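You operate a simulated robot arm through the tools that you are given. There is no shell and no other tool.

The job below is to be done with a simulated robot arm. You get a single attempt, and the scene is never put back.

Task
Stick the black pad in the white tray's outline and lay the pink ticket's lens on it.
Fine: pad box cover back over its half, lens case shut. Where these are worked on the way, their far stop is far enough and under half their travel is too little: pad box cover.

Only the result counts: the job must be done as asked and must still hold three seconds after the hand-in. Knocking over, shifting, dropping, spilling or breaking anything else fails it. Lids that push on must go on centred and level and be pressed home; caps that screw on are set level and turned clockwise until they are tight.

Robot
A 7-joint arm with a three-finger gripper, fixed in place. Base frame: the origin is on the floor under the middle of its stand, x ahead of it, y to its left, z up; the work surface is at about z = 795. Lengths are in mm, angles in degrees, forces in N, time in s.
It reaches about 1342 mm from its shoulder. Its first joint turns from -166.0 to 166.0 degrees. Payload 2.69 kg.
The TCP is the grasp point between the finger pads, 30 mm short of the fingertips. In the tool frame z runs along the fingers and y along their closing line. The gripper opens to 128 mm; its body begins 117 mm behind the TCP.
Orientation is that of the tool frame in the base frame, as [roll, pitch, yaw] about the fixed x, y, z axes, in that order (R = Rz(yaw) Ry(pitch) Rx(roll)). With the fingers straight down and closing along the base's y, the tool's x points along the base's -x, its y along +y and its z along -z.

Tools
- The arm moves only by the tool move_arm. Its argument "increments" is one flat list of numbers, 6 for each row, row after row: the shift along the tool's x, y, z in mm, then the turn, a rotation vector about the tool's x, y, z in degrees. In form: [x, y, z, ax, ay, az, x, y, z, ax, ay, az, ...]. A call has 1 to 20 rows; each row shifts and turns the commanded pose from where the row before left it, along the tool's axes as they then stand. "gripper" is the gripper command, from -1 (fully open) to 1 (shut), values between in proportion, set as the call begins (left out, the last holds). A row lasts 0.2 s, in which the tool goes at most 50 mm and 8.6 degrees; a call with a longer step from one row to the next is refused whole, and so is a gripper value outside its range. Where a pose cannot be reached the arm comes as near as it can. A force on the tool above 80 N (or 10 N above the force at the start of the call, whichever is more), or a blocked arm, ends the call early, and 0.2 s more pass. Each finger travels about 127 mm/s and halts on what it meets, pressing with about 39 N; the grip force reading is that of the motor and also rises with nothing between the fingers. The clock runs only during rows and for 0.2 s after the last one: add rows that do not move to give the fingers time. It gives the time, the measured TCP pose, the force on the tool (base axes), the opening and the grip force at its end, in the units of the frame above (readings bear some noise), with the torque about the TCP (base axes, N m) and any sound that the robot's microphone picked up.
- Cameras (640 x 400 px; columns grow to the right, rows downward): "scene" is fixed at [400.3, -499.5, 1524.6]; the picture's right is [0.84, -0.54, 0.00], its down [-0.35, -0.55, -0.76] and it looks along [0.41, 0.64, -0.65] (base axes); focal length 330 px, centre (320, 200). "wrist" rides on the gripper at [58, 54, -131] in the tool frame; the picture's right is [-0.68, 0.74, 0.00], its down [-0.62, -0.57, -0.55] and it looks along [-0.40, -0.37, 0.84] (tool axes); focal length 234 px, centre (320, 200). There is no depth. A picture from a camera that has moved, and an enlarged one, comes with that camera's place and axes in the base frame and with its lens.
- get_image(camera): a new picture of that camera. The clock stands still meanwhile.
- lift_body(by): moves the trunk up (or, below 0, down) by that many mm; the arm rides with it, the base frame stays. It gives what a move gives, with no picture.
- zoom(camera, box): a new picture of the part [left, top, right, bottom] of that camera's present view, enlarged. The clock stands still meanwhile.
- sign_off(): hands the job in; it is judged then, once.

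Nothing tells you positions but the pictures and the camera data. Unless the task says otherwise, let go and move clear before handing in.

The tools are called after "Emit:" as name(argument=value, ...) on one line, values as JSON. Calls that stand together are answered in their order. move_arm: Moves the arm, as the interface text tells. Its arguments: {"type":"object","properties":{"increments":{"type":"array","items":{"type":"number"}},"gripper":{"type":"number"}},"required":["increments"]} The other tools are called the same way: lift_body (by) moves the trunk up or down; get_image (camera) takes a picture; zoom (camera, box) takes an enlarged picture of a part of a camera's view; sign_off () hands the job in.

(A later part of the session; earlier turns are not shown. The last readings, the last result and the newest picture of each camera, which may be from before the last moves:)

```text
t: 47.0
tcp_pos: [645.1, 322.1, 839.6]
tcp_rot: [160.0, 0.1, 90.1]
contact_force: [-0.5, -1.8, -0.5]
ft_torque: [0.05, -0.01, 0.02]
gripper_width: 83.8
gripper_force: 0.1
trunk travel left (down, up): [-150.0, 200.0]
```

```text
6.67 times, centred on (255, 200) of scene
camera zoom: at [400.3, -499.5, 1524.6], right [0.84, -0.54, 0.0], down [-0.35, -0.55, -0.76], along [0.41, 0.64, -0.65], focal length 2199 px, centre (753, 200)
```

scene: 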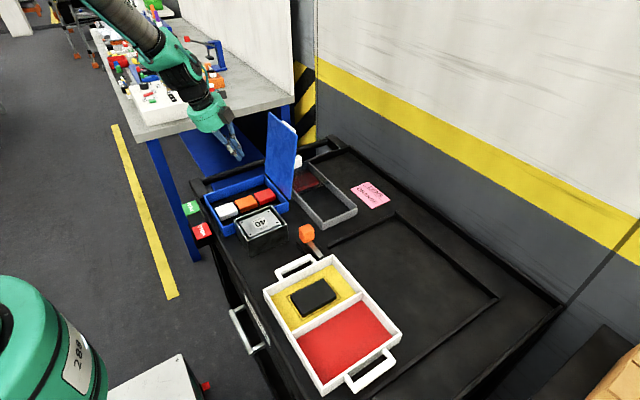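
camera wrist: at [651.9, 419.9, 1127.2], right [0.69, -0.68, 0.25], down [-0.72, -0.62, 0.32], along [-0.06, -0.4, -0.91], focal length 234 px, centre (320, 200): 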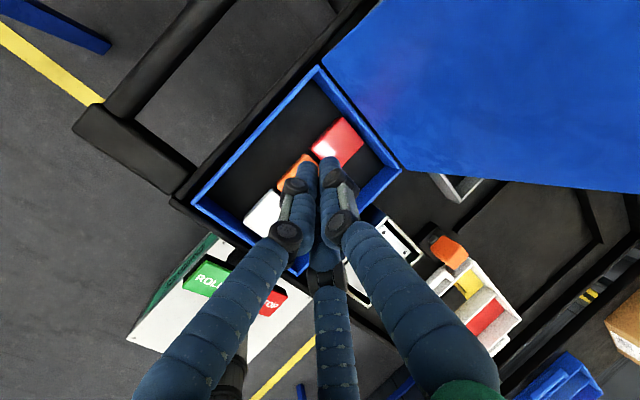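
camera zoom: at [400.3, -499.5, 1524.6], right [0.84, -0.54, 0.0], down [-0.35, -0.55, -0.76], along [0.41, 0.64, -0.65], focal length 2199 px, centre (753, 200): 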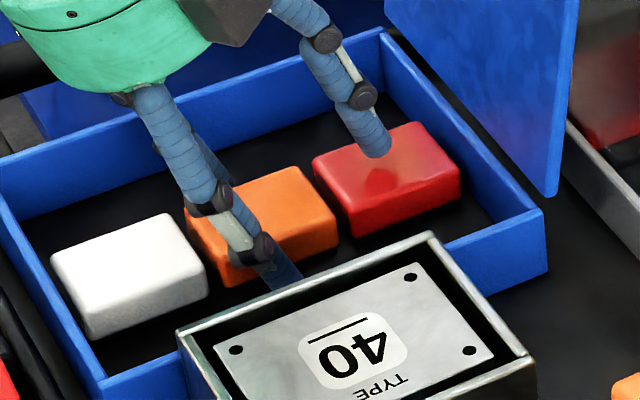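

Positions look good. I close gently on the lens.

Emit:
move_arm(increments=[0, 0, 0, 0, 0, 0, 0, 0, 0, 0, 0, 0, 0, 0, 0, 0, 0, 0], gripper=0.2)

Emit:
zoom(camera="wrist", box=[180, 50, 460, 280])

Emit:
zoom(camera="scene", box=[215, 170, 295, 230])

```text
t: 47.8
tcp_pos: [645.3, 321.7, 839.2]
tcp_rot: [160.0, 0.0, 89.9]
contact_force: [0.5, 0.7, 2.2]
ft_torque: [0.03, -0.15, 0.05]
gripper_width: 59.1
gripper_force: 6.1
trunk travel left (down, up): [-150.0, 200.0]
```

```text
1.74 times, centred on (320, 165) of wrist
camera zoom: at [650.6, 379.0, 980.5], right [0.69, -0.68, 0.25], down [-0.72, -0.62, 0.32], along [-0.06, -0.4, -0.91], focal length 407 px, centre (320, 261)
```

zoom: 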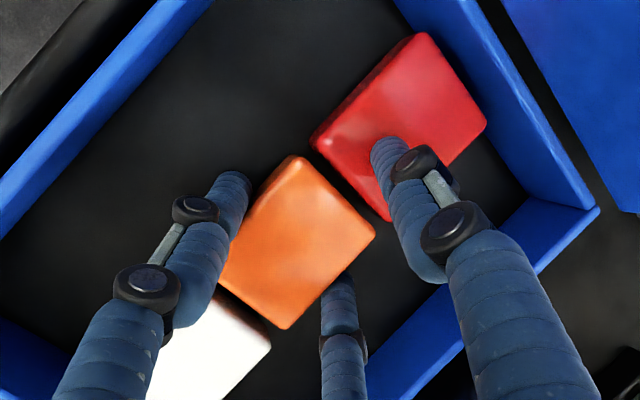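

```text
6.67 times, centred on (255, 200) of scene
camera zoom: at [400.3, -499.5, 1524.6], right [0.84, -0.54, 0.0], down [-0.35, -0.55, -0.76], along [0.41, 0.64, -0.65], focal length 2199 px, centre (753, 200)
```

zoom: 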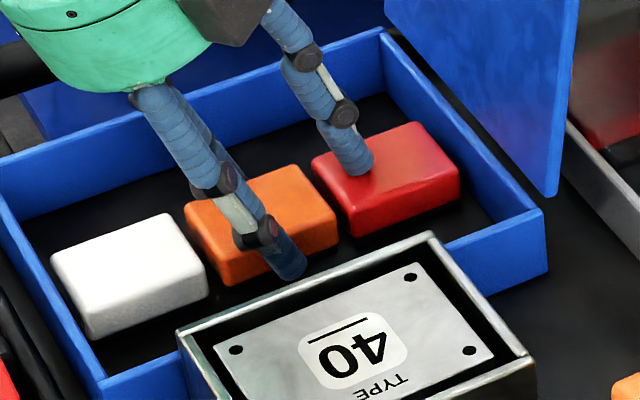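

The lens is gripped (6 N) and the thumb just brushes the red lens. I lift 3 mm, squeeze firmer, then lift on.

Emit:
move_arm(increments=[0, 1.0, -2.8, 0, 0, 0, 0, 0, 0, 0, 0, 0])

Emit:
move_arm(increments=[0, 0, 0, 0, 0, 0, 0, 0, 0, 0, 0, 0], gripper=0.4)

Emit:
zoom(camera="scene", box=[215, 170, 295, 230])

```text
t: 48.4
tcp_pos: [643.7, 321.4, 840.9]
tcp_rot: [159.9, 0.0, 90.0]
contact_force: [-0.6, 0.0, 0.2]
ft_torque: [-0.03, 0.01, -0.02]
gripper_width: 59.2
gripper_force: 5.9
trunk travel left (down, up): [-150.0, 200.0]
```

```text
t: 49.0
tcp_pos: [644.5, 321.7, 840.7]
tcp_rot: [160.0, 0.0, 90.1]
contact_force: [-0.4, 0.1, -0.4]
ft_torque: [0.02, -0.05, 0.01]
gripper_width: 58.4
gripper_force: 15.2
trunk travel left (down, up): [-150.0, 200.0]
```

```text
6.67 times, centred on (255, 200) of scene
camera zoom: at [400.3, -499.5, 1524.6], right [0.84, -0.54, 0.0], down [-0.35, -0.55, -0.76], along [0.41, 0.64, -0.65], focal length 2199 px, centre (753, 200)
```

zoom: 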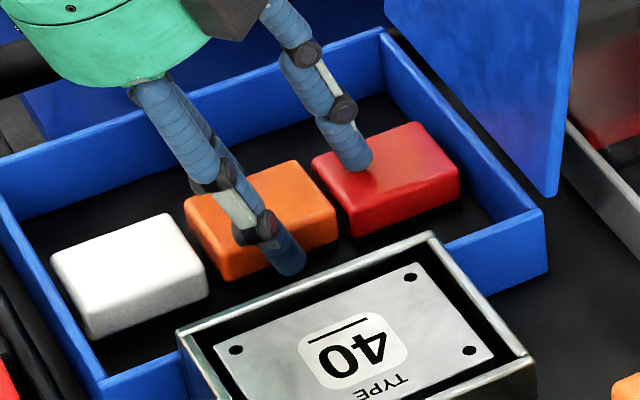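

Grip is 15 N and nothing else is touched. Lifting the lens out.

Emit:
move_arm(increments=[0, 1.7, -4.7, 0, 0, 0, 0, 2.7, -7.5, 0, 0, 0, 0, 3.4, -9.4, 0, 0, 0, 0, 5.1, -14.1, 0, 0, 0])

Emit:
zoom(camera="scene", box=[195, 140, 305, 230])

Emit:
zoom(camera="wrist", box=[180, 50, 460, 280])

```text
t: 50.0
tcp_pos: [644.9, 321.0, 880.8]
tcp_rot: [160.0, -0.1, 90.0]
contact_force: [0.9, 0.4, -0.2]
ft_torque: [-0.01, 0.0, 0.01]
gripper_width: 58.5
gripper_force: 15.4
trunk travel left (down, up): [-150.0, 200.0]
```

```text
4.44 times, centred on (250, 185) of scene
camera zoom: at [400.3, -499.5, 1524.6], right [0.84, -0.54, 0.0], down [-0.35, -0.55, -0.76], along [0.41, 0.64, -0.65], focal length 1466 px, centre (631, 267)
```

zoom: 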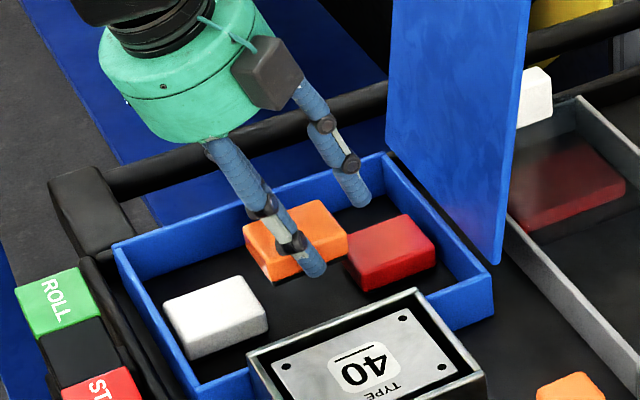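

```text
1.74 times, centred on (320, 165) of wrist
camera zoom: at [650.8, 378.8, 1021.8], right [0.69, -0.68, 0.25], down [-0.72, -0.62, 0.32], along [-0.06, -0.4, -0.91], focal length 407 px, centre (320, 261)
```

zoom: 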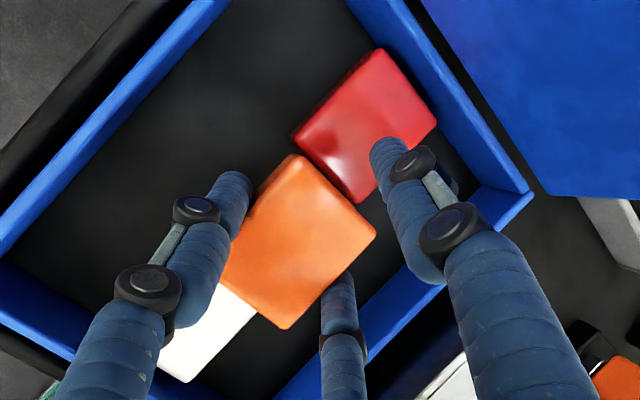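

The lens came out level. I raise it and carry it toward the tray.

Emit:
move_arm(increments=[0, 9, -24.5, 0, 0, 0, 0, 9, -24.5, 0, 0, 0, 0, 9, -24.5, 0, 0, 0, -30, 0, 0, 0, 0, 0, -38, 0, 0, 0, 0, 0, -38, 0, 0, 0, 0, 0, -38, 0, 0, 0, 0, 0, -38, 0, 0, 0, 0, 0, -38, 0, 0, 0, 0, 0, -38, 0, 0, 0, 0, 0, -38, 0, 0, 0, 0, 0, -30, 0, 0, 0, 0, 0, -20, 0, 0, 0, 0, 0, 0, 0, 0, 0, 0, 0])

Emit:
get_image(camera="wrist")

Emit:
get_image(camera="scene")

```text
t: 53.0
tcp_pos: [645.4, -24.5, 957.8]
tcp_rot: [160.0, 0.0, 90.1]
contact_force: [-0.1, 0.0, -0.3]
ft_torque: [0.03, -0.01, 0.03]
gripper_width: 58.6
gripper_force: 15.2
trunk travel left (down, up): [-150.0, 200.0]
```

```text
taken
camera wrist: at [650.6, 33.3, 1099.5], right [0.69, -0.68, 0.25], down [-0.72, -0.62, 0.32], along [-0.06, -0.4, -0.91], focal length 234 px, centre (320, 200)
```

wrist: 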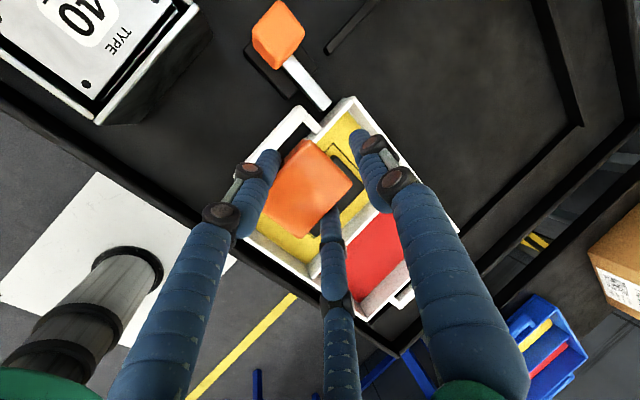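

```text
taken
```

scene: 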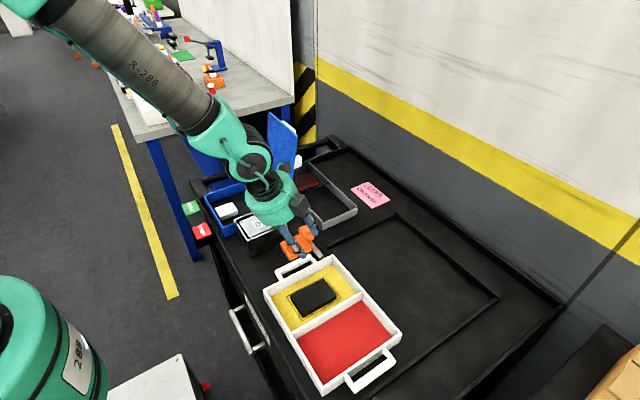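

Continuing to a hover over the pad.

Emit:
move_arm(increments=[-25, 1, 0.4, 0, 0, 0, -25, 1, 0.4, 0, 0, 0, -20, 1, 0.4, 0, 0, 0, 0, -7, 19, 0, 0, 0, 0, -8, 22, 0, 0, 0, 0, -8, 22, 0, 0, 0, 0, 0, 0, 0, 0, 0])

Emit:
zoom(camera="wrist", box=[180, 50, 460, 280])

Emit:
zoom(camera="scene", box=[255, 220, 375, 320])

```text
t: 54.6
tcp_pos: [648.4, -96.7, 890.2]
tcp_rot: [160.0, 0.0, 90.2]
contact_force: [0.9, -0.2, -1.0]
ft_torque: [0.03, -0.01, 0.0]
gripper_width: 58.4
gripper_force: 15.0
trunk travel left (down, up): [-150.0, 200.0]
```

```text
1.74 times, centred on (320, 165) of wrist
camera zoom: at [654.5, -37.8, 1032.2], right [0.69, -0.68, 0.25], down [-0.72, -0.62, 0.32], along [-0.06, -0.4, -0.91], focal length 407 px, centre (320, 261)
```

zoom: 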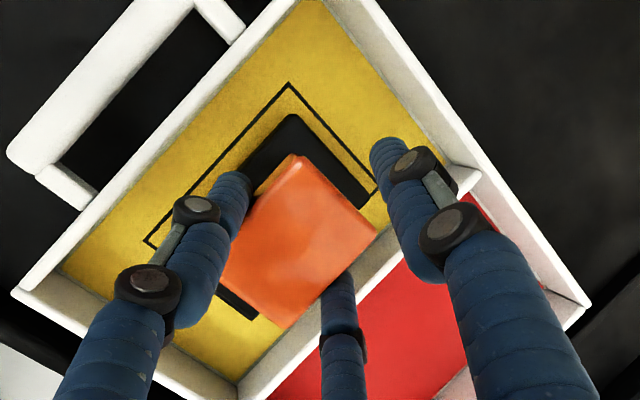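

```text
4.00 times, centred on (315, 270) of scene
camera zoom: at [400.3, -499.5, 1524.6], right [0.84, -0.54, 0.0], down [-0.35, -0.55, -0.76], along [0.41, 0.64, -0.65], focal length 1320 px, centre (340, -80)
```

zoom: 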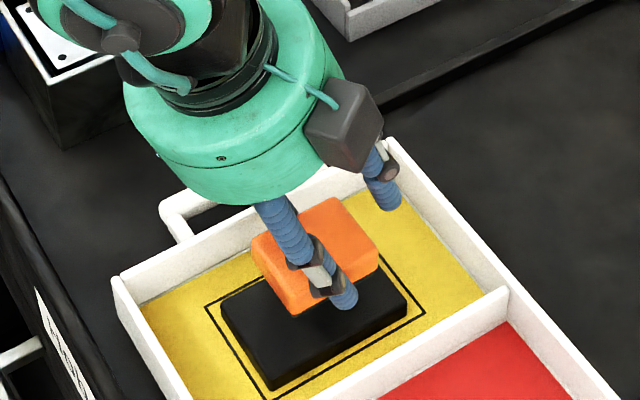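

The lens is within about 2 mm of the pad's centre. I trim −1.5 mm in x and lower to just above the pad.

Emit:
move_arm(increments=[0, -5.5, 12.9, 0, 0, 0, 0, -5.5, 12.9, 0, 0, 0, 0, 0, 0, 0, 0, 0])

Emit:
zoom(camera="scene", box=[265, 240, 365, 315])

Emit:
zoom(camera="wrist", box=[180, 50, 460, 280])

```text
t: 55.4
tcp_pos: [647.5, -96.4, 861.5]
tcp_rot: [160.0, 0.0, 89.9]
contact_force: [-0.3, 0.1, -1.0]
ft_torque: [0.0, -0.02, 0.01]
gripper_width: 58.4
gripper_force: 14.8
trunk travel left (down, up): [-150.0, 200.0]
```

```text
5.33 times, centred on (315, 278) of scene
camera zoom: at [400.3, -499.5, 1524.6], right [0.84, -0.54, 0.0], down [-0.35, -0.55, -0.76], along [0.41, 0.64, -0.65], focal length 1759 px, centre (347, -213)
```

zoom: 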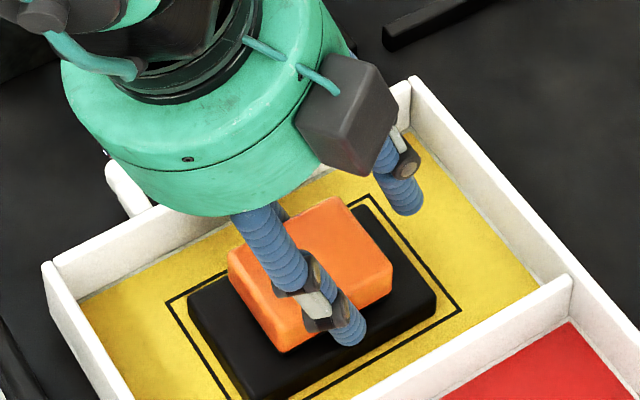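

```text
1.74 times, centred on (320, 165) of wrist
camera zoom: at [652.5, -37.9, 1002.9], right [0.69, -0.68, 0.25], down [-0.72, -0.62, 0.32], along [-0.06, -0.4, -0.91], focal length 407 px, centre (320, 261)
```

zoom: 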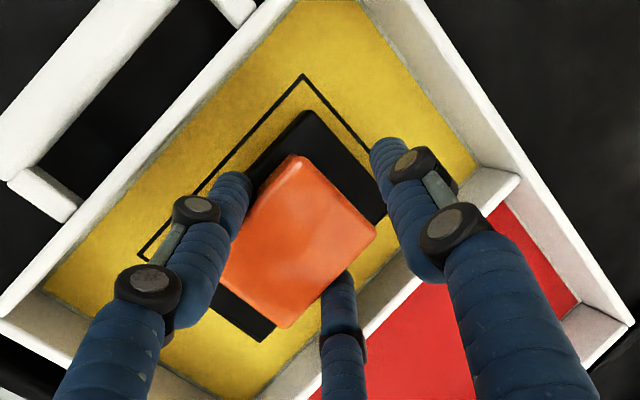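

Nicely over the pad. Lowering in 2 mm steps until first contact.

Emit:
move_arm(increments=[0, -0.68, 1.88, 0, 0, 0, 0, 0, 0, 0, 0, 0])

Emit:
move_arm(increments=[0, -0.68, 1.88, 0, 0, 0, 0, 0, 0, 0, 0, 0])

```text
t: 56.0
tcp_pos: [647.4, -95.7, 861.3]
tcp_rot: [160.0, 0.0, 90.0]
contact_force: [-0.8, 1.2, 5.2]
ft_torque: [0.07, 0.09, -0.01]
gripper_width: 58.7
gripper_force: 14.9
trunk travel left (down, up): [-150.0, 200.0]
```

```text
t: 56.6
tcp_pos: [647.0, -96.0, 860.4]
tcp_rot: [159.9, 0.0, 89.9]
contact_force: [1.2, 2.3, 12.8]
ft_torque: [0.09, 0.05, 0.02]
gripper_width: 58.6
gripper_force: 15.6
trunk travel left (down, up): [-150.0, 200.0]
```

First contact at TCP z≈861. I check whether the lens lies flat on the pad.

Emit:
zoom(camera="scene", box=[280, 260, 350, 315])

Emit:
zoom(camera="wrist", box=[240, 110, 400, 250])

```text
7.27 times, centred on (315, 288) of scene
camera zoom: at [400.3, -499.5, 1524.6], right [0.84, -0.54, 0.0], down [-0.35, -0.55, -0.76], along [0.41, 0.64, -0.65], focal length 2399 px, centre (356, -436)
```

zoom: 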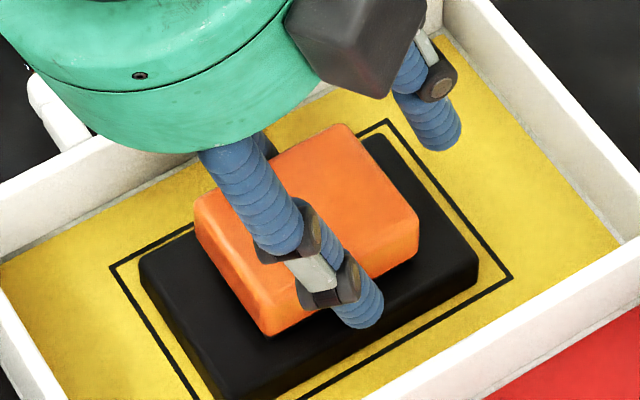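

```text
2.86 times, centred on (320, 180) of wrist
camera zoom: at [652.3, -37.8, 1001.5], right [0.69, -0.68, 0.25], down [-0.72, -0.62, 0.32], along [-0.06, -0.4, -0.91], focal length 669 px, centre (320, 257)
```

zoom: 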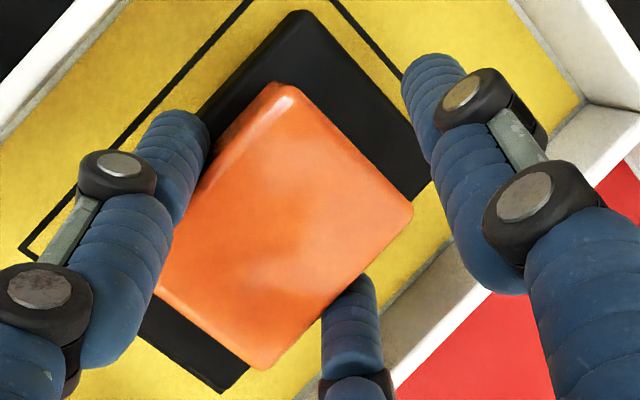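

It's resting on the pad with one edge possibly a few millimetres high. I loosen the grip gradually so it settles flat.

Emit:
move_arm(increments=[0, 0, 0, 0, 0, 0, 0, 0, 0, 0, 0, 0], gripper=0.18)

Emit:
move_arm(increments=[0, 0, 0, 0, 0, 0, 0, 0, 0, 0, 0, 0], gripper=0.1)

Emit:
move_arm(increments=[0, 0.35, -0.95, 0, 0, 0, 0, 0, 0, 0, 0, 0], gripper=0.0)

Emit:
zoom(camera="scene", box=[280, 260, 350, 315])

Emit:
zoom(camera="wrist", box=[240, 110, 400, 250])

```text
t: 57.2
tcp_pos: [645.4, -95.8, 858.3]
tcp_rot: [160.1, 0.0, 90.0]
contact_force: [-0.2, -1.1, -0.4]
ft_torque: [0.01, -0.01, -0.01]
gripper_width: 59.3
gripper_force: 5.5
trunk travel left (down, up): [-150.0, 200.0]
```

```text
t: 57.8
tcp_pos: [646.5, -95.9, 858.9]
tcp_rot: [160.0, -0.1, 90.0]
contact_force: [0.8, -0.2, 0.5]
ft_torque: [-0.02, 0.02, 0.01]
gripper_width: 59.9
gripper_force: 2.2
trunk travel left (down, up): [-150.0, 200.0]
```

```text
t: 58.4
tcp_pos: [646.9, -96.1, 859.3]
tcp_rot: [160.0, 0.0, 90.0]
contact_force: [-0.8, -0.1, -0.7]
ft_torque: [-0.03, -0.03, -0.02]
gripper_width: 63.9
gripper_force: 0.2
trunk travel left (down, up): [-150.0, 200.0]
```

```text
7.27 times, centred on (315, 288) of scene
camera zoom: at [400.3, -499.5, 1524.6], right [0.84, -0.54, 0.0], down [-0.35, -0.55, -0.76], along [0.41, 0.64, -0.65], focal length 2399 px, centre (356, -436)
```

zoom: 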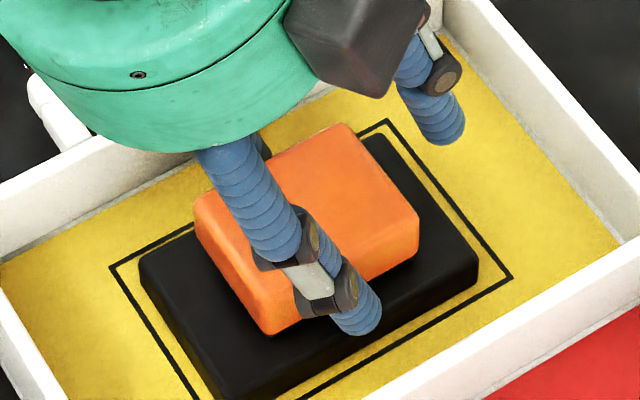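

```text
2.86 times, centred on (320, 180) of wrist
camera zoom: at [652.1, -37.3, 1001.3], right [0.69, -0.68, 0.25], down [-0.72, -0.62, 0.32], along [-0.06, -0.4, -0.91], focal length 669 px, centre (320, 257)
```

zoom: 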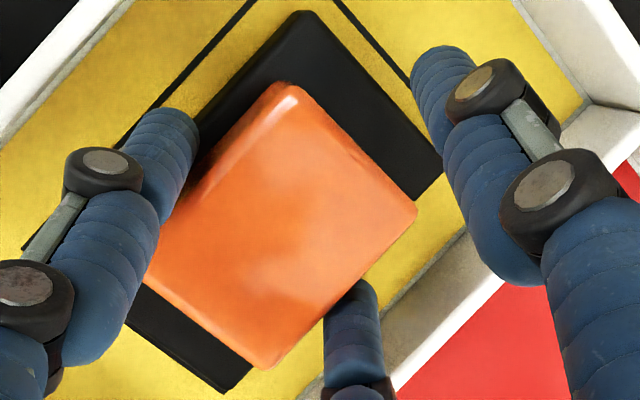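

The lens rests flat on the pad and is free of the fingers. I open a little more and lift straight up.

Emit:
move_arm(increments=[0, 0.7, -1.9, 0, 0, 0, 0, 0, 0, 0, 0, 0], gripper=-0.12)

Emit:
move_arm(increments=[0, 2, -5.6, 0, 0, 0, 0, 5.1, -14.1, 0, 0, 0, 0, 10.3, -28.2, 0, 0, 0, 0, 13.7, -37.6, 0, 0, 0])

Emit:
zoom(camera="scene", box=[260, 240, 380, 330])

Emit:
get_image(camera="wrist")

```text
t: 59.0
tcp_pos: [646.7, -95.9, 861.1]
tcp_rot: [160.0, 0.1, 90.1]
contact_force: [-0.1, -0.5, -0.3]
ft_torque: [-0.01, 0.0, 0.01]
gripper_width: 71.7
gripper_force: 0.1
trunk travel left (down, up): [-150.0, 200.0]
```

```text
t: 60.0
tcp_pos: [646.1, -96.9, 951.3]
tcp_rot: [160.2, 0.1, 90.0]
contact_force: [0.4, 0.2, -0.7]
ft_torque: [-0.02, 0.01, 0.03]
gripper_width: 71.5
gripper_force: 0.0
trunk travel left (down, up): [-150.0, 200.0]
```

```text
4.44 times, centred on (320, 285) of scene
camera zoom: at [400.3, -499.5, 1524.6], right [0.84, -0.54, 0.0], down [-0.35, -0.55, -0.76], along [0.41, 0.64, -0.65], focal length 1466 px, centre (320, -178)
```

zoom: 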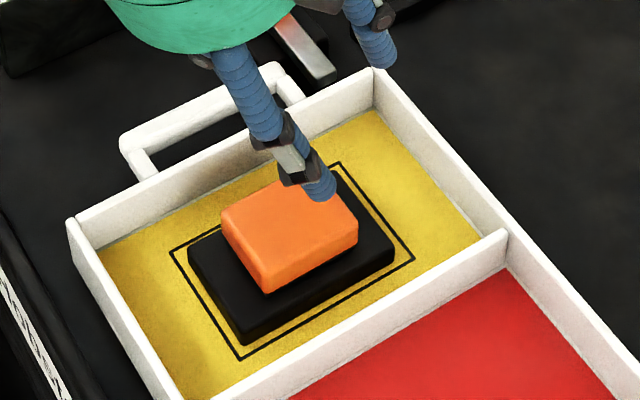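

```text
taken
camera wrist: at [651.0, -39.0, 1093.0], right [0.69, -0.68, 0.25], down [-0.72, -0.62, 0.32], along [-0.06, -0.4, -0.91], focal length 234 px, centre (320, 200)
```

wrist: 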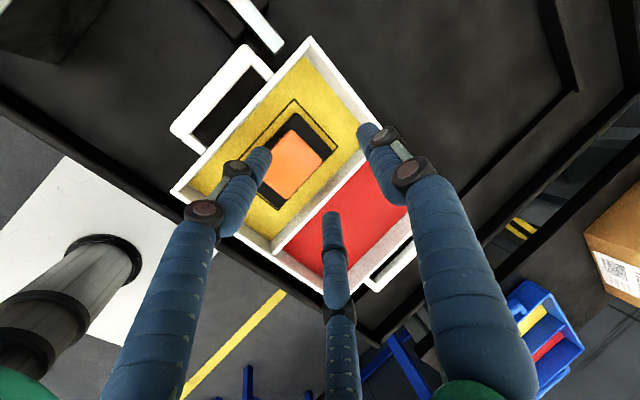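

The lens is on the pad and the tray did not move further. Next I go round to the +x side of the lid, with the hand tilted the other way, to look at the lid's outer face and knob.

Emit:
move_arm(increments=[0, 0, -5, 8, 0, 0, 0, 0, -5, 8, 0, 0, 0, 0, -5, 8, 0, 0, 0, 0, -5, 8, 0, 0, 0, 0, 0, 8, 0, 0, 0, 31.2, -20.5, 0, 0, 0, 0, 31.2, -20.5, 0, 0, 0, 0, 31.2, -20.5, 0, 0, 0, 0, 31.2, -20.5, 0, 0, 0, 0, 31.2, -20.5, 0, 0, 0, 0, 31.2, -20.5, 0, 0, 0, 0, 31.2, -20.5, 0, 0, 0], gripper=0.95)

Emit:
move_arm(increments=[40, 0, 0, 0, 0, 0, 40, 0, 0, 0, 0, 0, 40, 0, 0, 0, 0, 0, 40, 0, 0, 0, 0, 0, 40, 0, 0, 0, 0, 0, 40, 0, 0, 0, 0, 0, 40, 0, 0, 0, 0, 0])

Emit:
get_image(camera="wrist")

Emit:
get_image(camera="scene")

```text
t: 62.6
tcp_pos: [899.4, -97.0, 1030.9]
tcp_rot: [-159.9, 0.0, 90.1]
contact_force: [-1.2, -0.1, -0.1]
ft_torque: [0.0, -0.02, -0.02]
gripper_width: 3.3
gripper_force: 0.0
trunk travel left (down, up): [-150.0, 200.0]
```

```text
t: 64.2
tcp_pos: [897.9, 183.8, 1031.5]
tcp_rot: [-160.0, -0.1, 90.0]
contact_force: [0.5, 0.3, 1.3]
ft_torque: [0.06, 0.0, 0.01]
gripper_width: 2.9
gripper_force: 0.1
trunk travel left (down, up): [-150.0, 200.0]
```

```text
taken
camera wrist: at [992.8, 241.0, 1136.5], right [0.69, -0.68, -0.25], down [-0.34, -0.62, 0.71], along [-0.63, -0.4, -0.66], focal length 234 px, centre (320, 200)
```

wrist: 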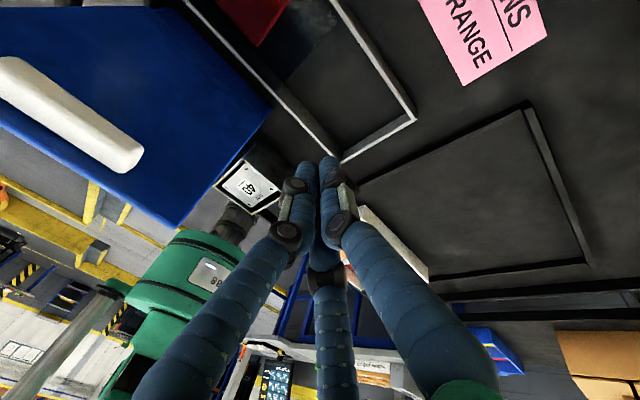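

```text
taken
```

scene: 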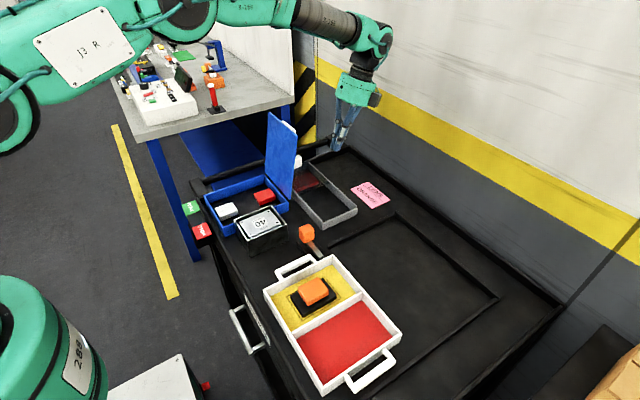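

Emit:
zoom(camera="wrist", box=[0, 0, 290, 240])

Emit:
zoom(camera="scene", box=[250, 100, 330, 210])

```text
1.67 times, centred on (145, 120) of wrist
camera zoom: at [992.8, 241.0, 1136.5], right [0.69, -0.68, -0.25], down [-0.34, -0.62, 0.71], along [-0.63, -0.4, -0.66], focal length 390 px, centre (612, 333)
```

zoom: 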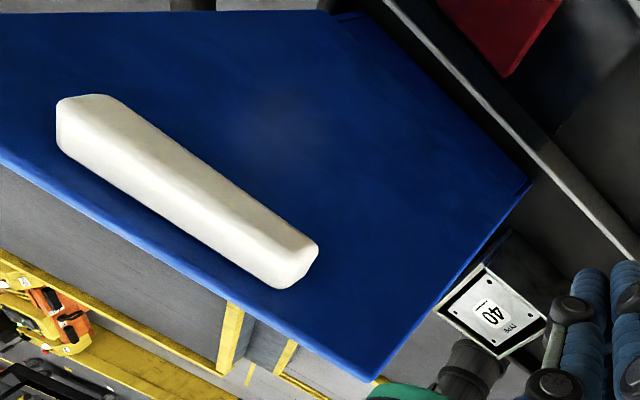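

```text
3.64 times, centred on (290, 155) of scene
camera zoom: at [400.3, -499.5, 1524.6], right [0.84, -0.54, 0.0], down [-0.35, -0.55, -0.76], along [0.41, 0.64, -0.65], focal length 1200 px, centre (429, 364)
```

zoom: 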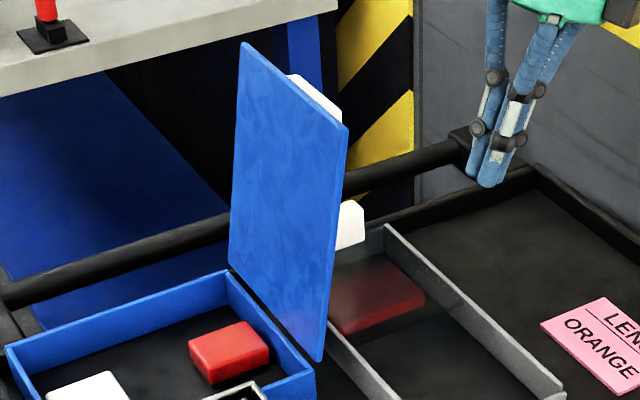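

The lid's outer face runs from about (766, 836) to (804, 1058) with a long knob near the top at y 280–352. I'll nudge the lid at y≈256, beside the knob, to see how its hinge behaves.

Emit:
move_arm(increments=[24, -13.2, 10.5, 0, 0, 0, 24, -13.2, 10.5, 0, 0, 0, 24, -13.2, 10.5, 0, 0, 0, 0, 0, 0, 0, 0, 0])

Emit:
get_image(camera="wrist")

Emit:
zoom(camera="scene", box=[240, 70, 380, 210])

```text
t: 65.2
tcp_pos: [848.7, 257.7, 1015.2]
tcp_rot: [-160.0, 0.0, 90.0]
contact_force: [-0.4, 0.0, 0.4]
ft_torque: [-0.03, -0.04, 0.05]
gripper_width: 3.0
gripper_force: 0.1
trunk travel left (down, up): [-150.0, 200.0]
```

```text
taken
camera wrist: at [944.3, 315.5, 1120.8], right [0.69, -0.68, -0.25], down [-0.34, -0.62, 0.71], along [-0.63, -0.4, -0.66], focal length 234 px, centre (320, 200)
```

wrist: 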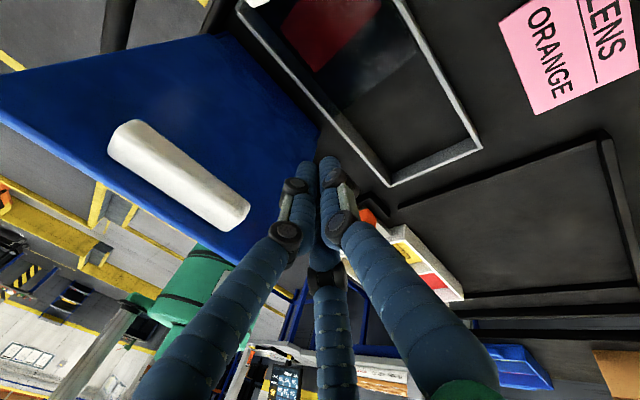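

```text
2.86 times, centred on (310, 140) of scene
camera zoom: at [400.3, -499.5, 1524.6], right [0.84, -0.54, 0.0], down [-0.35, -0.55, -0.76], along [0.41, 0.64, -0.65], focal length 942 px, centre (349, 371)
```

zoom: 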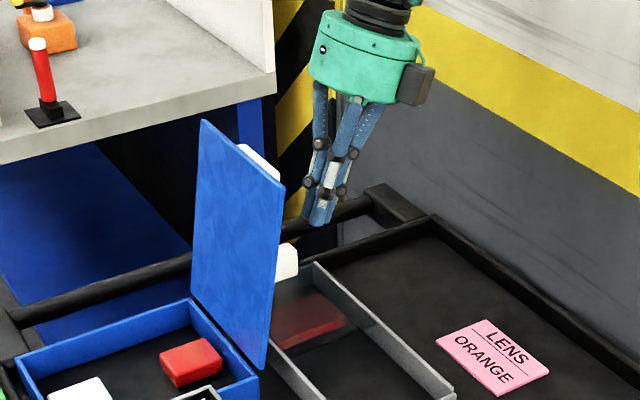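

Emit:
move_arm(increments=[0, -14.1, 5.1, 0, 0, 0, 0, -14.1, 5.1, 0, 0, 0, 0, 0, 0, 0, 0, 0])

Emit:
move_arm(increments=[0, -4.7, 1.7, 0, 0, 0, 0, -4.7, 1.7, 0, 0, 0])

Emit:
zoom(camera="scene", box=[240, 70, 380, 210])

```text
t: 66.0
tcp_pos: [818.9, 256.9, 1016.3]
tcp_rot: [-160.0, 0.1, 89.9]
contact_force: [-0.4, 0.4, 0.4]
ft_torque: [0.03, -0.04, -0.03]
gripper_width: 3.0
gripper_force: 0.1
trunk travel left (down, up): [-150.0, 200.0]
```

```text
t: 66.6
tcp_pos: [809.9, 256.3, 1015.9]
tcp_rot: [-160.0, -0.1, 90.0]
contact_force: [0.0, -0.6, 0.3]
ft_torque: [0.02, -0.02, 0.04]
gripper_width: 3.1
gripper_force: 0.0
trunk travel left (down, up): [-150.0, 200.0]
```

```text
2.86 times, centred on (310, 140) of scene
camera zoom: at [400.3, -499.5, 1524.6], right [0.84, -0.54, 0.0], down [-0.35, -0.55, -0.76], along [0.41, 0.64, -0.65], focal length 942 px, centre (349, 371)
```

zoom: 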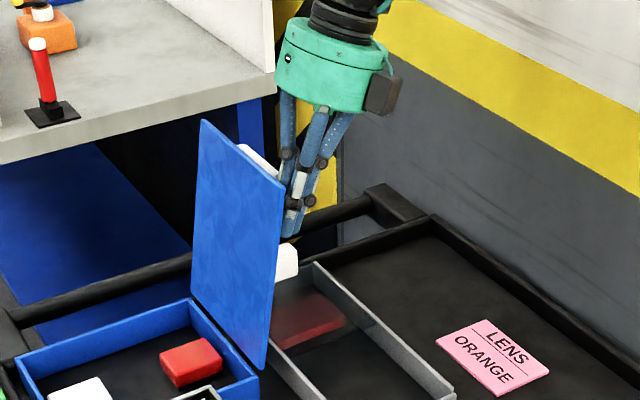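

Emit:
move_arm(increments=[0, -4.7, 1.7, 0, 0, 0, 0, -4.7, 1.7, 0, 0, 0])

Emit:
zoom(camera="scene", box=[240, 70, 380, 210])

Emit:
get_image(camera="wrist")

```text
t: 67.2
tcp_pos: [801.5, 256.8, 1016.4]
tcp_rot: [-160.0, 0.0, 90.0]
contact_force: [0.3, -0.8, 0.9]
ft_torque: [0.0, 0.0, -0.02]
gripper_width: 3.0
gripper_force: 0.1
trunk travel left (down, up): [-150.0, 200.0]
```

```text
2.86 times, centred on (310, 140) of scene
camera zoom: at [400.3, -499.5, 1524.6], right [0.84, -0.54, 0.0], down [-0.35, -0.55, -0.76], along [0.41, 0.64, -0.65], focal length 942 px, centre (349, 371)
```

zoom: 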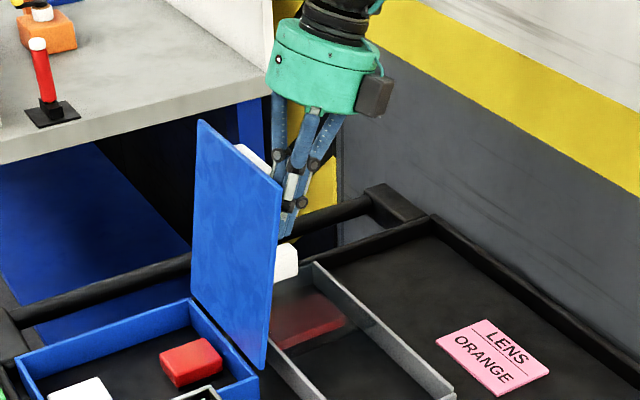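

```text
taken
camera wrist: at [895.6, 314.8, 1122.2], right [0.69, -0.68, -0.25], down [-0.34, -0.62, 0.71], along [-0.63, -0.4, -0.66], focal length 234 px, centre (320, 200)
```

wrist: 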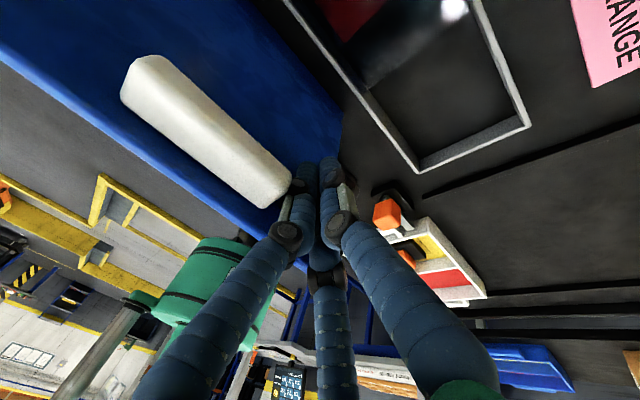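

The lid moved a few millimetres with almost no force. I back off to see whether it stays where it's left or falls back.

Emit:
move_arm(increments=[0, 9.4, -3.4, 0, 0, 0, 0, 9.4, -3.4, 0, 0, 0, 0, 0, 0, 0, 0, 0])

Emit:
zoom(camera="scene", box=[240, 70, 380, 210])

```text
t: 68.0
tcp_pos: [821.1, 256.5, 1016.8]
tcp_rot: [-160.0, 0.0, 90.0]
contact_force: [0.0, 1.2, -0.3]
ft_torque: [-0.03, 0.02, -0.02]
gripper_width: 3.2
gripper_force: 0.0
trunk travel left (down, up): [-150.0, 200.0]
```

```text
2.86 times, centred on (310, 140) of scene
camera zoom: at [400.3, -499.5, 1524.6], right [0.84, -0.54, 0.0], down [-0.35, -0.55, -0.76], along [0.41, 0.64, -0.65], focal length 942 px, centre (349, 371)
```

zoom: 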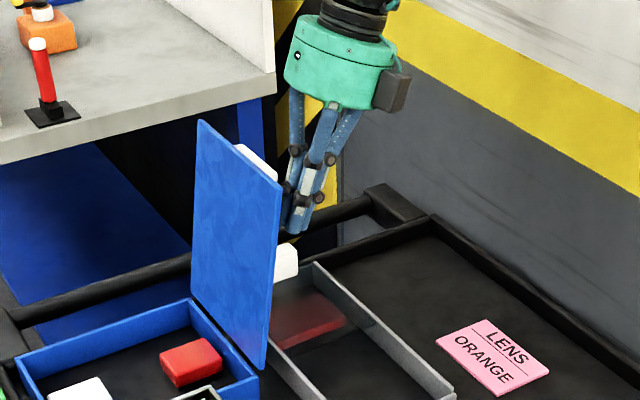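

The lid stays where it's left, so the hinge has friction. I'll push it along its arc with the fingertips, first just past vertical, then check.

Emit:
move_arm(increments=[-1.5, -14.8, 9.8, 0, 0, 0, -1.5, -14.8, 9.8, 0, 0, 0, 0, -8.8, 3.0, 0, 0, 0, 0, -8.8, 3.0, 0, 0, 0, 0, -8.8, 3.0, 0, 0, 0])

Emit:
zoom(camera="scene", box=[220, 70, 360, 210])

Emit:
get_image(camera="wrist")

```text
t: 69.2
tcp_pos: [757.5, 254.6, 1008.4]
tcp_rot: [-160.0, 0.1, 90.0]
contact_force: [0.0, -0.8, 0.3]
ft_torque: [-0.01, -0.01, 0.01]
gripper_width: 3.3
gripper_force: 0.0
trunk travel left (down, up): [-150.0, 200.0]
```

```text
2.86 times, centred on (290, 140) of scene
camera zoom: at [400.3, -499.5, 1524.6], right [0.84, -0.54, 0.0], down [-0.35, -0.55, -0.76], along [0.41, 0.64, -0.65], focal length 942 px, centre (406, 371)
```

zoom: 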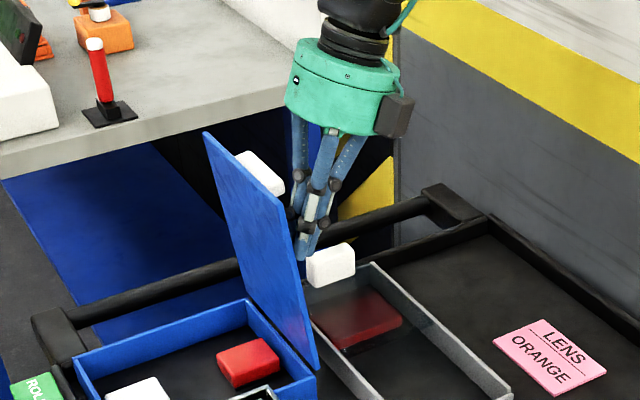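

```text
taken
camera wrist: at [852.4, 312.3, 1113.1], right [0.69, -0.68, -0.25], down [-0.34, -0.62, 0.71], along [-0.63, -0.4, -0.66], focal length 234 px, centre (320, 200)
```

wrist: 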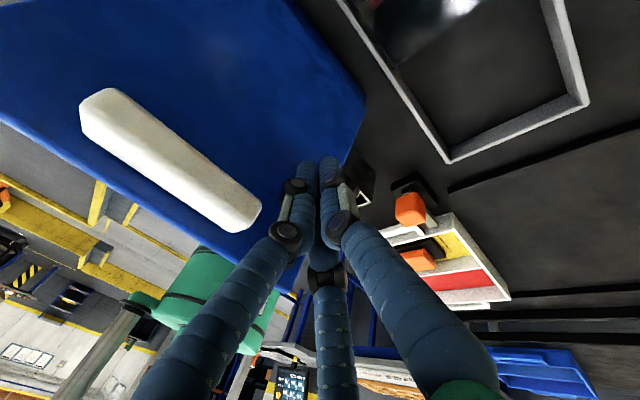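

The lid is just past vertical (~83°). I pause a second to see whether it moves by itself.

Emit:
move_arm(increments=[0, 0, 0, 0, 0, 0, 0, 0, 0, 0, 0, 0, 0, 0, 0, 0, 0, 0, 0, 0, 0, 0, 0, 0, 0, 0, 0, 0, 0, 0])

Emit:
zoom(camera="scene", box=[220, 70, 360, 210])

```text
t: 70.4
tcp_pos: [758.4, 255.0, 1007.8]
tcp_rot: [-160.0, 0.0, 90.0]
contact_force: [0.2, -1.1, -0.5]
ft_torque: [-0.02, -0.02, 0.01]
gripper_width: 3.3
gripper_force: 0.0
trunk travel left (down, up): [-150.0, 200.0]
```

```text
2.86 times, centred on (290, 140) of scene
camera zoom: at [400.3, -499.5, 1524.6], right [0.84, -0.54, 0.0], down [-0.35, -0.55, -0.76], along [0.41, 0.64, -0.65], focal length 942 px, centre (406, 371)
```

zoom: 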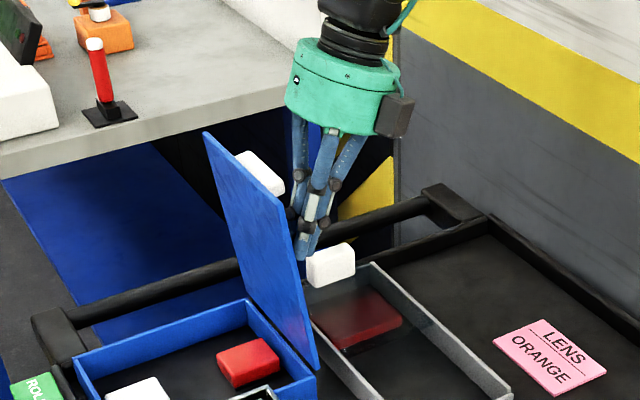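

It holds still. Pushing on along the arc to about 60°.

Emit:
move_arm(increments=[0, -12.5, 6.15, 0, 0, 0, 0, -12.5, 6.15, 0, 0, 0, 0, -10.9, 8.8, 0, 0, 0, 0, -10.9, 8.8, 0, 0, 0])

Emit:
zoom(camera="scene", box=[200, 70, 360, 230])

```text
t: 71.4
tcp_pos: [703.6, 253.0, 996.8]
tcp_rot: [-160.0, 0.0, 90.0]
contact_force: [0.0, -0.4, 1.5]
ft_torque: [0.0, 0.01, 0.01]
gripper_width: 3.0
gripper_force: 0.0
trunk travel left (down, up): [-150.0, 200.0]
```

```text
2.50 times, centred on (280, 150) of scene
camera zoom: at [400.3, -499.5, 1524.6], right [0.84, -0.54, 0.0], down [-0.35, -0.55, -0.76], along [0.41, 0.64, -0.65], focal length 825 px, centre (420, 325)
```

zoom: 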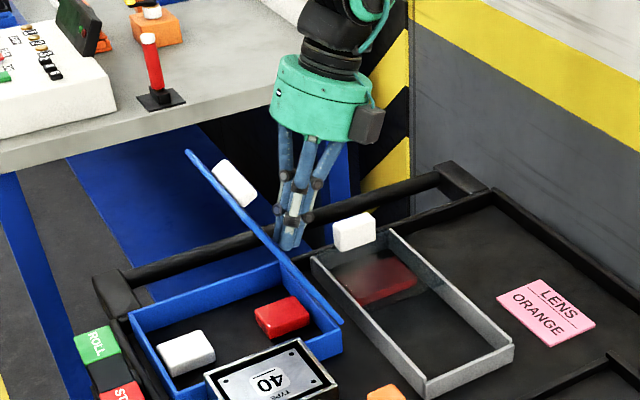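

The lid follows and holds at about 60°. On to 40°.

Emit:
move_arm(increments=[0.5, -9.25, 10.55, 0, 0, 0, 0.5, -9.25, 10.55, 0, 0, 0, 0.5, -7.3, 12, 0, 0, 0, 0.5, -7.3, 12, 0, 0, 0])

Emit:
zoom(camera="scene", box=[180, 80, 340, 240])

```text
t: 72.4
tcp_pos: [657.8, 255.2, 966.0]
tcp_rot: [-160.0, 0.0, 90.0]
contact_force: [0.0, 0.1, -0.3]
ft_torque: [0.04, 0.01, 0.02]
gripper_width: 3.2
gripper_force: 0.0
trunk travel left (down, up): [-150.0, 200.0]
```

```text
2.50 times, centred on (260, 160) of scene
camera zoom: at [400.3, -499.5, 1524.6], right [0.84, -0.54, 0.0], down [-0.35, -0.55, -0.76], along [0.41, 0.64, -0.65], focal length 825 px, centre (470, 300)
```

zoom: 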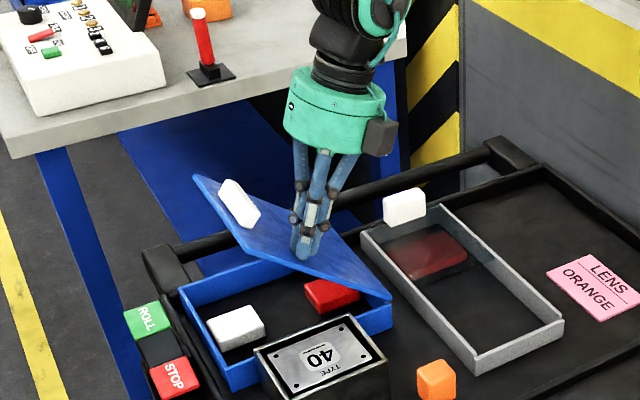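

Continuing down to about 20°.

Emit:
move_arm(increments=[0, -5.1, 13, 0, 0, 0, 0, -5.1, 13, 0, 0, 0, 0, -2.75, 13.85, 0, 0, 0, 0, -2.75, 13.85, 0, 0, 0])

Emit:
zoom(camera="scene", box=[180, 80, 340, 240])

```text
t: 73.4
tcp_pos: [624.0, 255.4, 921.7]
tcp_rot: [-160.1, -0.1, 90.1]
contact_force: [-0.2, 0.5, 0.6]
ft_torque: [0.0, 0.0, -0.03]
gripper_width: 3.2
gripper_force: 0.2
trunk travel left (down, up): [-150.0, 200.0]
```

```text
2.50 times, centred on (260, 160) of scene
camera zoom: at [400.3, -499.5, 1524.6], right [0.84, -0.54, 0.0], down [-0.35, -0.55, -0.76], along [0.41, 0.64, -0.65], focal length 825 px, centre (470, 300)
```

zoom: 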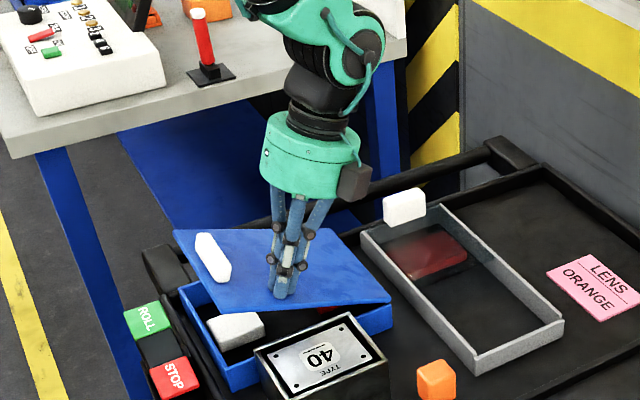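

Nearly closed. Down to 10°, then carefully to shut.

Emit:
move_arm(increments=[0, -0.3, 14, 0, 0, 0, 0, -0.3, 14, 0, 0, 0, 0, 1, 6.9, 0, 0, 0, 0, 1, 6.9, 0, 0, 0])

Emit:
zoom(camera="scene", box=[180, 80, 340, 240])

```text
t: 74.4
tcp_pos: [611.6, 255.5, 881.6]
tcp_rot: [-160.0, 0.0, 89.9]
contact_force: [0.7, 1.1, -1.2]
ft_torque: [-0.03, -0.01, -0.04]
gripper_width: 3.0
gripper_force: 0.0
trunk travel left (down, up): [-150.0, 200.0]
```

```text
2.50 times, centred on (260, 160) of scene
camera zoom: at [400.3, -499.5, 1524.6], right [0.84, -0.54, 0.0], down [-0.35, -0.55, -0.76], along [0.41, 0.64, -0.65], focal length 825 px, centre (470, 300)
```

zoom: 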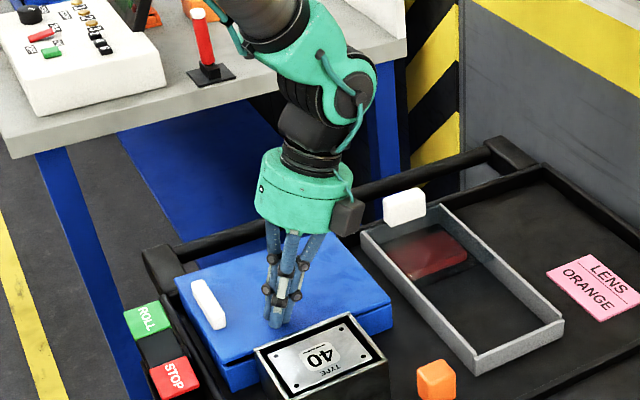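

Almost shut. I lower in small steps until the lid meets the rim.

Emit:
move_arm(increments=[0, 1, 5, 0, 0, 0, 0, 0.8, 4, 0, 0, 0, 0, 0, 0, 0, 0, 0])

Emit:
move_arm(increments=[0, 0.6, 2.8, 0, 0, 0, 0, 0, 0, 0, 0, 0])

Emit:
zoom(camera="scene", box=[190, 150, 310, 250])

```text
t: 75.2
tcp_pos: [610.6, 255.9, 874.1]
tcp_rot: [-160.1, -0.2, 90.1]
contact_force: [-1.8, -1.2, 30.9]
ft_torque: [-0.08, -0.18, 0.05]
gripper_width: 2.6
gripper_force: 0.0
trunk travel left (down, up): [-150.0, 200.0]
```

```text
t: 75.8
tcp_pos: [609.7, 255.0, 874.1]
tcp_rot: [-160.3, -0.2, 90.0]
contact_force: [3.2, -5.1, 75.2]
ft_torque: [-0.17, -0.64, 0.01]
gripper_width: 2.2
gripper_force: 0.0
trunk travel left (down, up): [-150.0, 200.0]
```

```text
4.00 times, centred on (250, 200) of scene
camera zoom: at [400.3, -499.5, 1524.6], right [0.84, -0.54, 0.0], down [-0.35, -0.55, -0.76], along [0.41, 0.64, -0.65], focal length 1320 px, centre (600, 200)
```

zoom: 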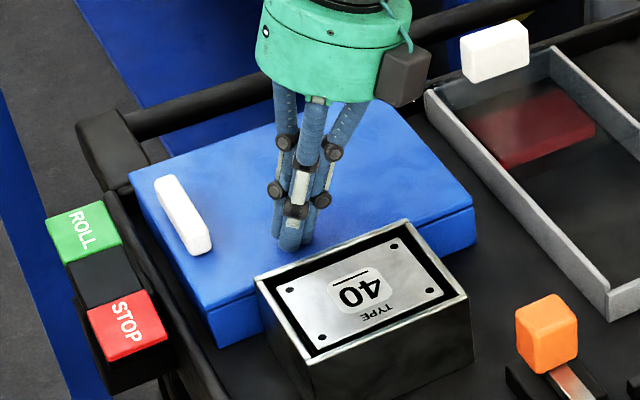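

The lid met the rim firmly and is shut. I lift off and check.

Emit:
move_arm(increments=[0, 1, -4, 0, 0, 0, 0, 7, -19, 0, 0, 0, 0, 13.7, -37.6, 0, 0, 0, 0, 13.7, -37.6, 0, 0, 0, 0, 13.7, -37.6, 0, 0, 0])

Emit:
zoom(camera="scene", box=[190, 150, 310, 250])

Emit:
get_image(camera="scene")

```text
t: 77.0
tcp_pos: [703.1, 255.8, 980.4]
tcp_rot: [-159.9, 0.0, 90.1]
contact_force: [-0.1, 0.4, -0.4]
ft_torque: [0.0, -0.01, 0.03]
gripper_width: 3.1
gripper_force: 0.1
trunk travel left (down, up): [-150.0, 200.0]
```

```text
4.00 times, centred on (250, 200) of scene
camera zoom: at [400.3, -499.5, 1524.6], right [0.84, -0.54, 0.0], down [-0.35, -0.55, -0.76], along [0.41, 0.64, -0.65], focal length 1320 px, centre (600, 200)
```

zoom: 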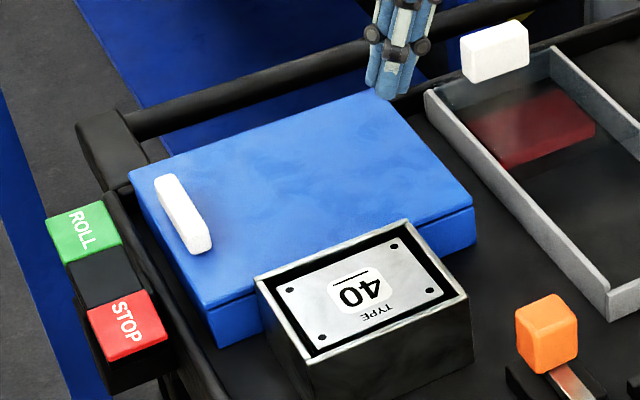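

```text
taken
```

scene: 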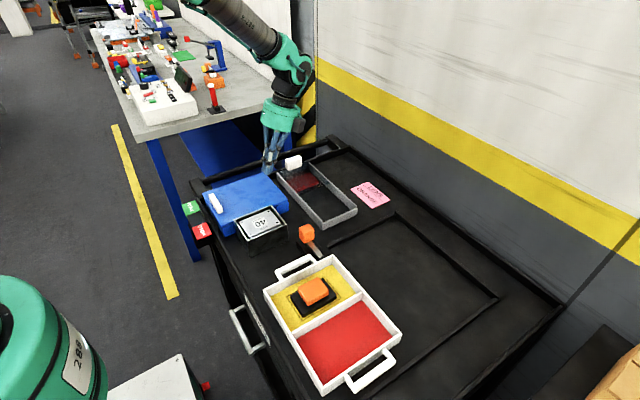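

The case is shut neatly. Now the pad box cover: its knob is at about (857, 393). I move above it with the same tilt and the fingers half open.

Emit:
move_arm(increments=[22.8, 31.1, -3.3, 0, 0, 0, 22.8, 31.1, -3.3, 0, 0, 0, 22.8, 31.1, -3.3, 0, 0, 0, 22.8, 31.1, -3.3, 0, 0, 0, 22.8, 31.1, -3.3, 0, 0, 0, 22.8, 31.1, -3.3, 0, 0, 0, 0, 0, 0, 0, 0, 0], gripper=-0.094)

Emit:
get_image(camera="wrist")

Emit:
zoom(camera="scene", box=[250, 90, 370, 210])

```text
t: 78.6
tcp_pos: [884.4, 390.4, 934.2]
tcp_rot: [-159.9, -0.1, 90.1]
contact_force: [1.5, 0.1, -0.8]
ft_torque: [-0.01, 0.08, -0.01]
gripper_width: 70.1
gripper_force: 0.0
trunk travel left (down, up): [-150.0, 200.0]
```

```text
taken
camera wrist: at [980.8, 448.2, 1038.0], right [0.69, -0.68, -0.25], down [-0.34, -0.62, 0.71], along [-0.64, -0.4, -0.66], focal length 234 px, centre (320, 200)
```

wrist: 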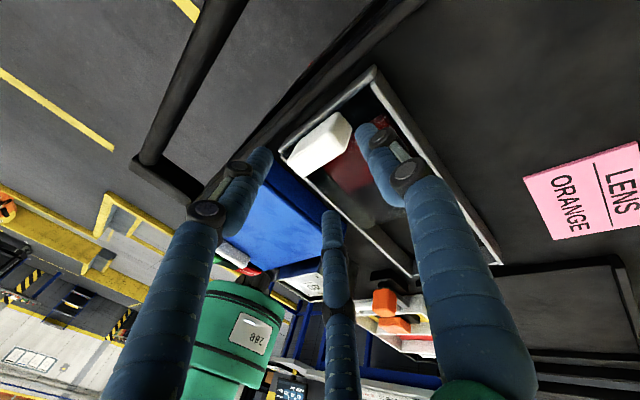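

```text
3.33 times, centred on (310, 150) of scene
camera zoom: at [400.3, -499.5, 1524.6], right [0.84, -0.54, 0.0], down [-0.35, -0.55, -0.76], along [0.41, 0.64, -0.65], focal length 1100 px, centre (353, 367)
```

zoom: 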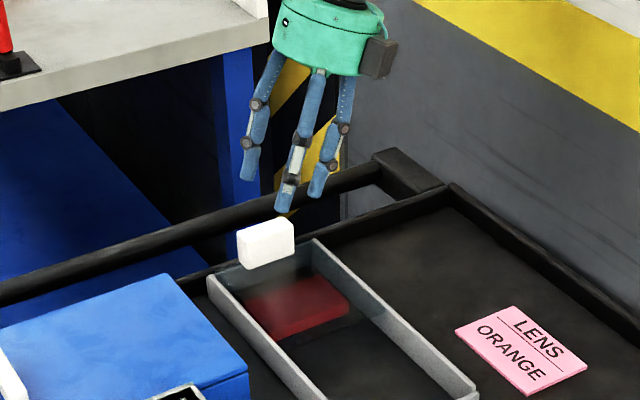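

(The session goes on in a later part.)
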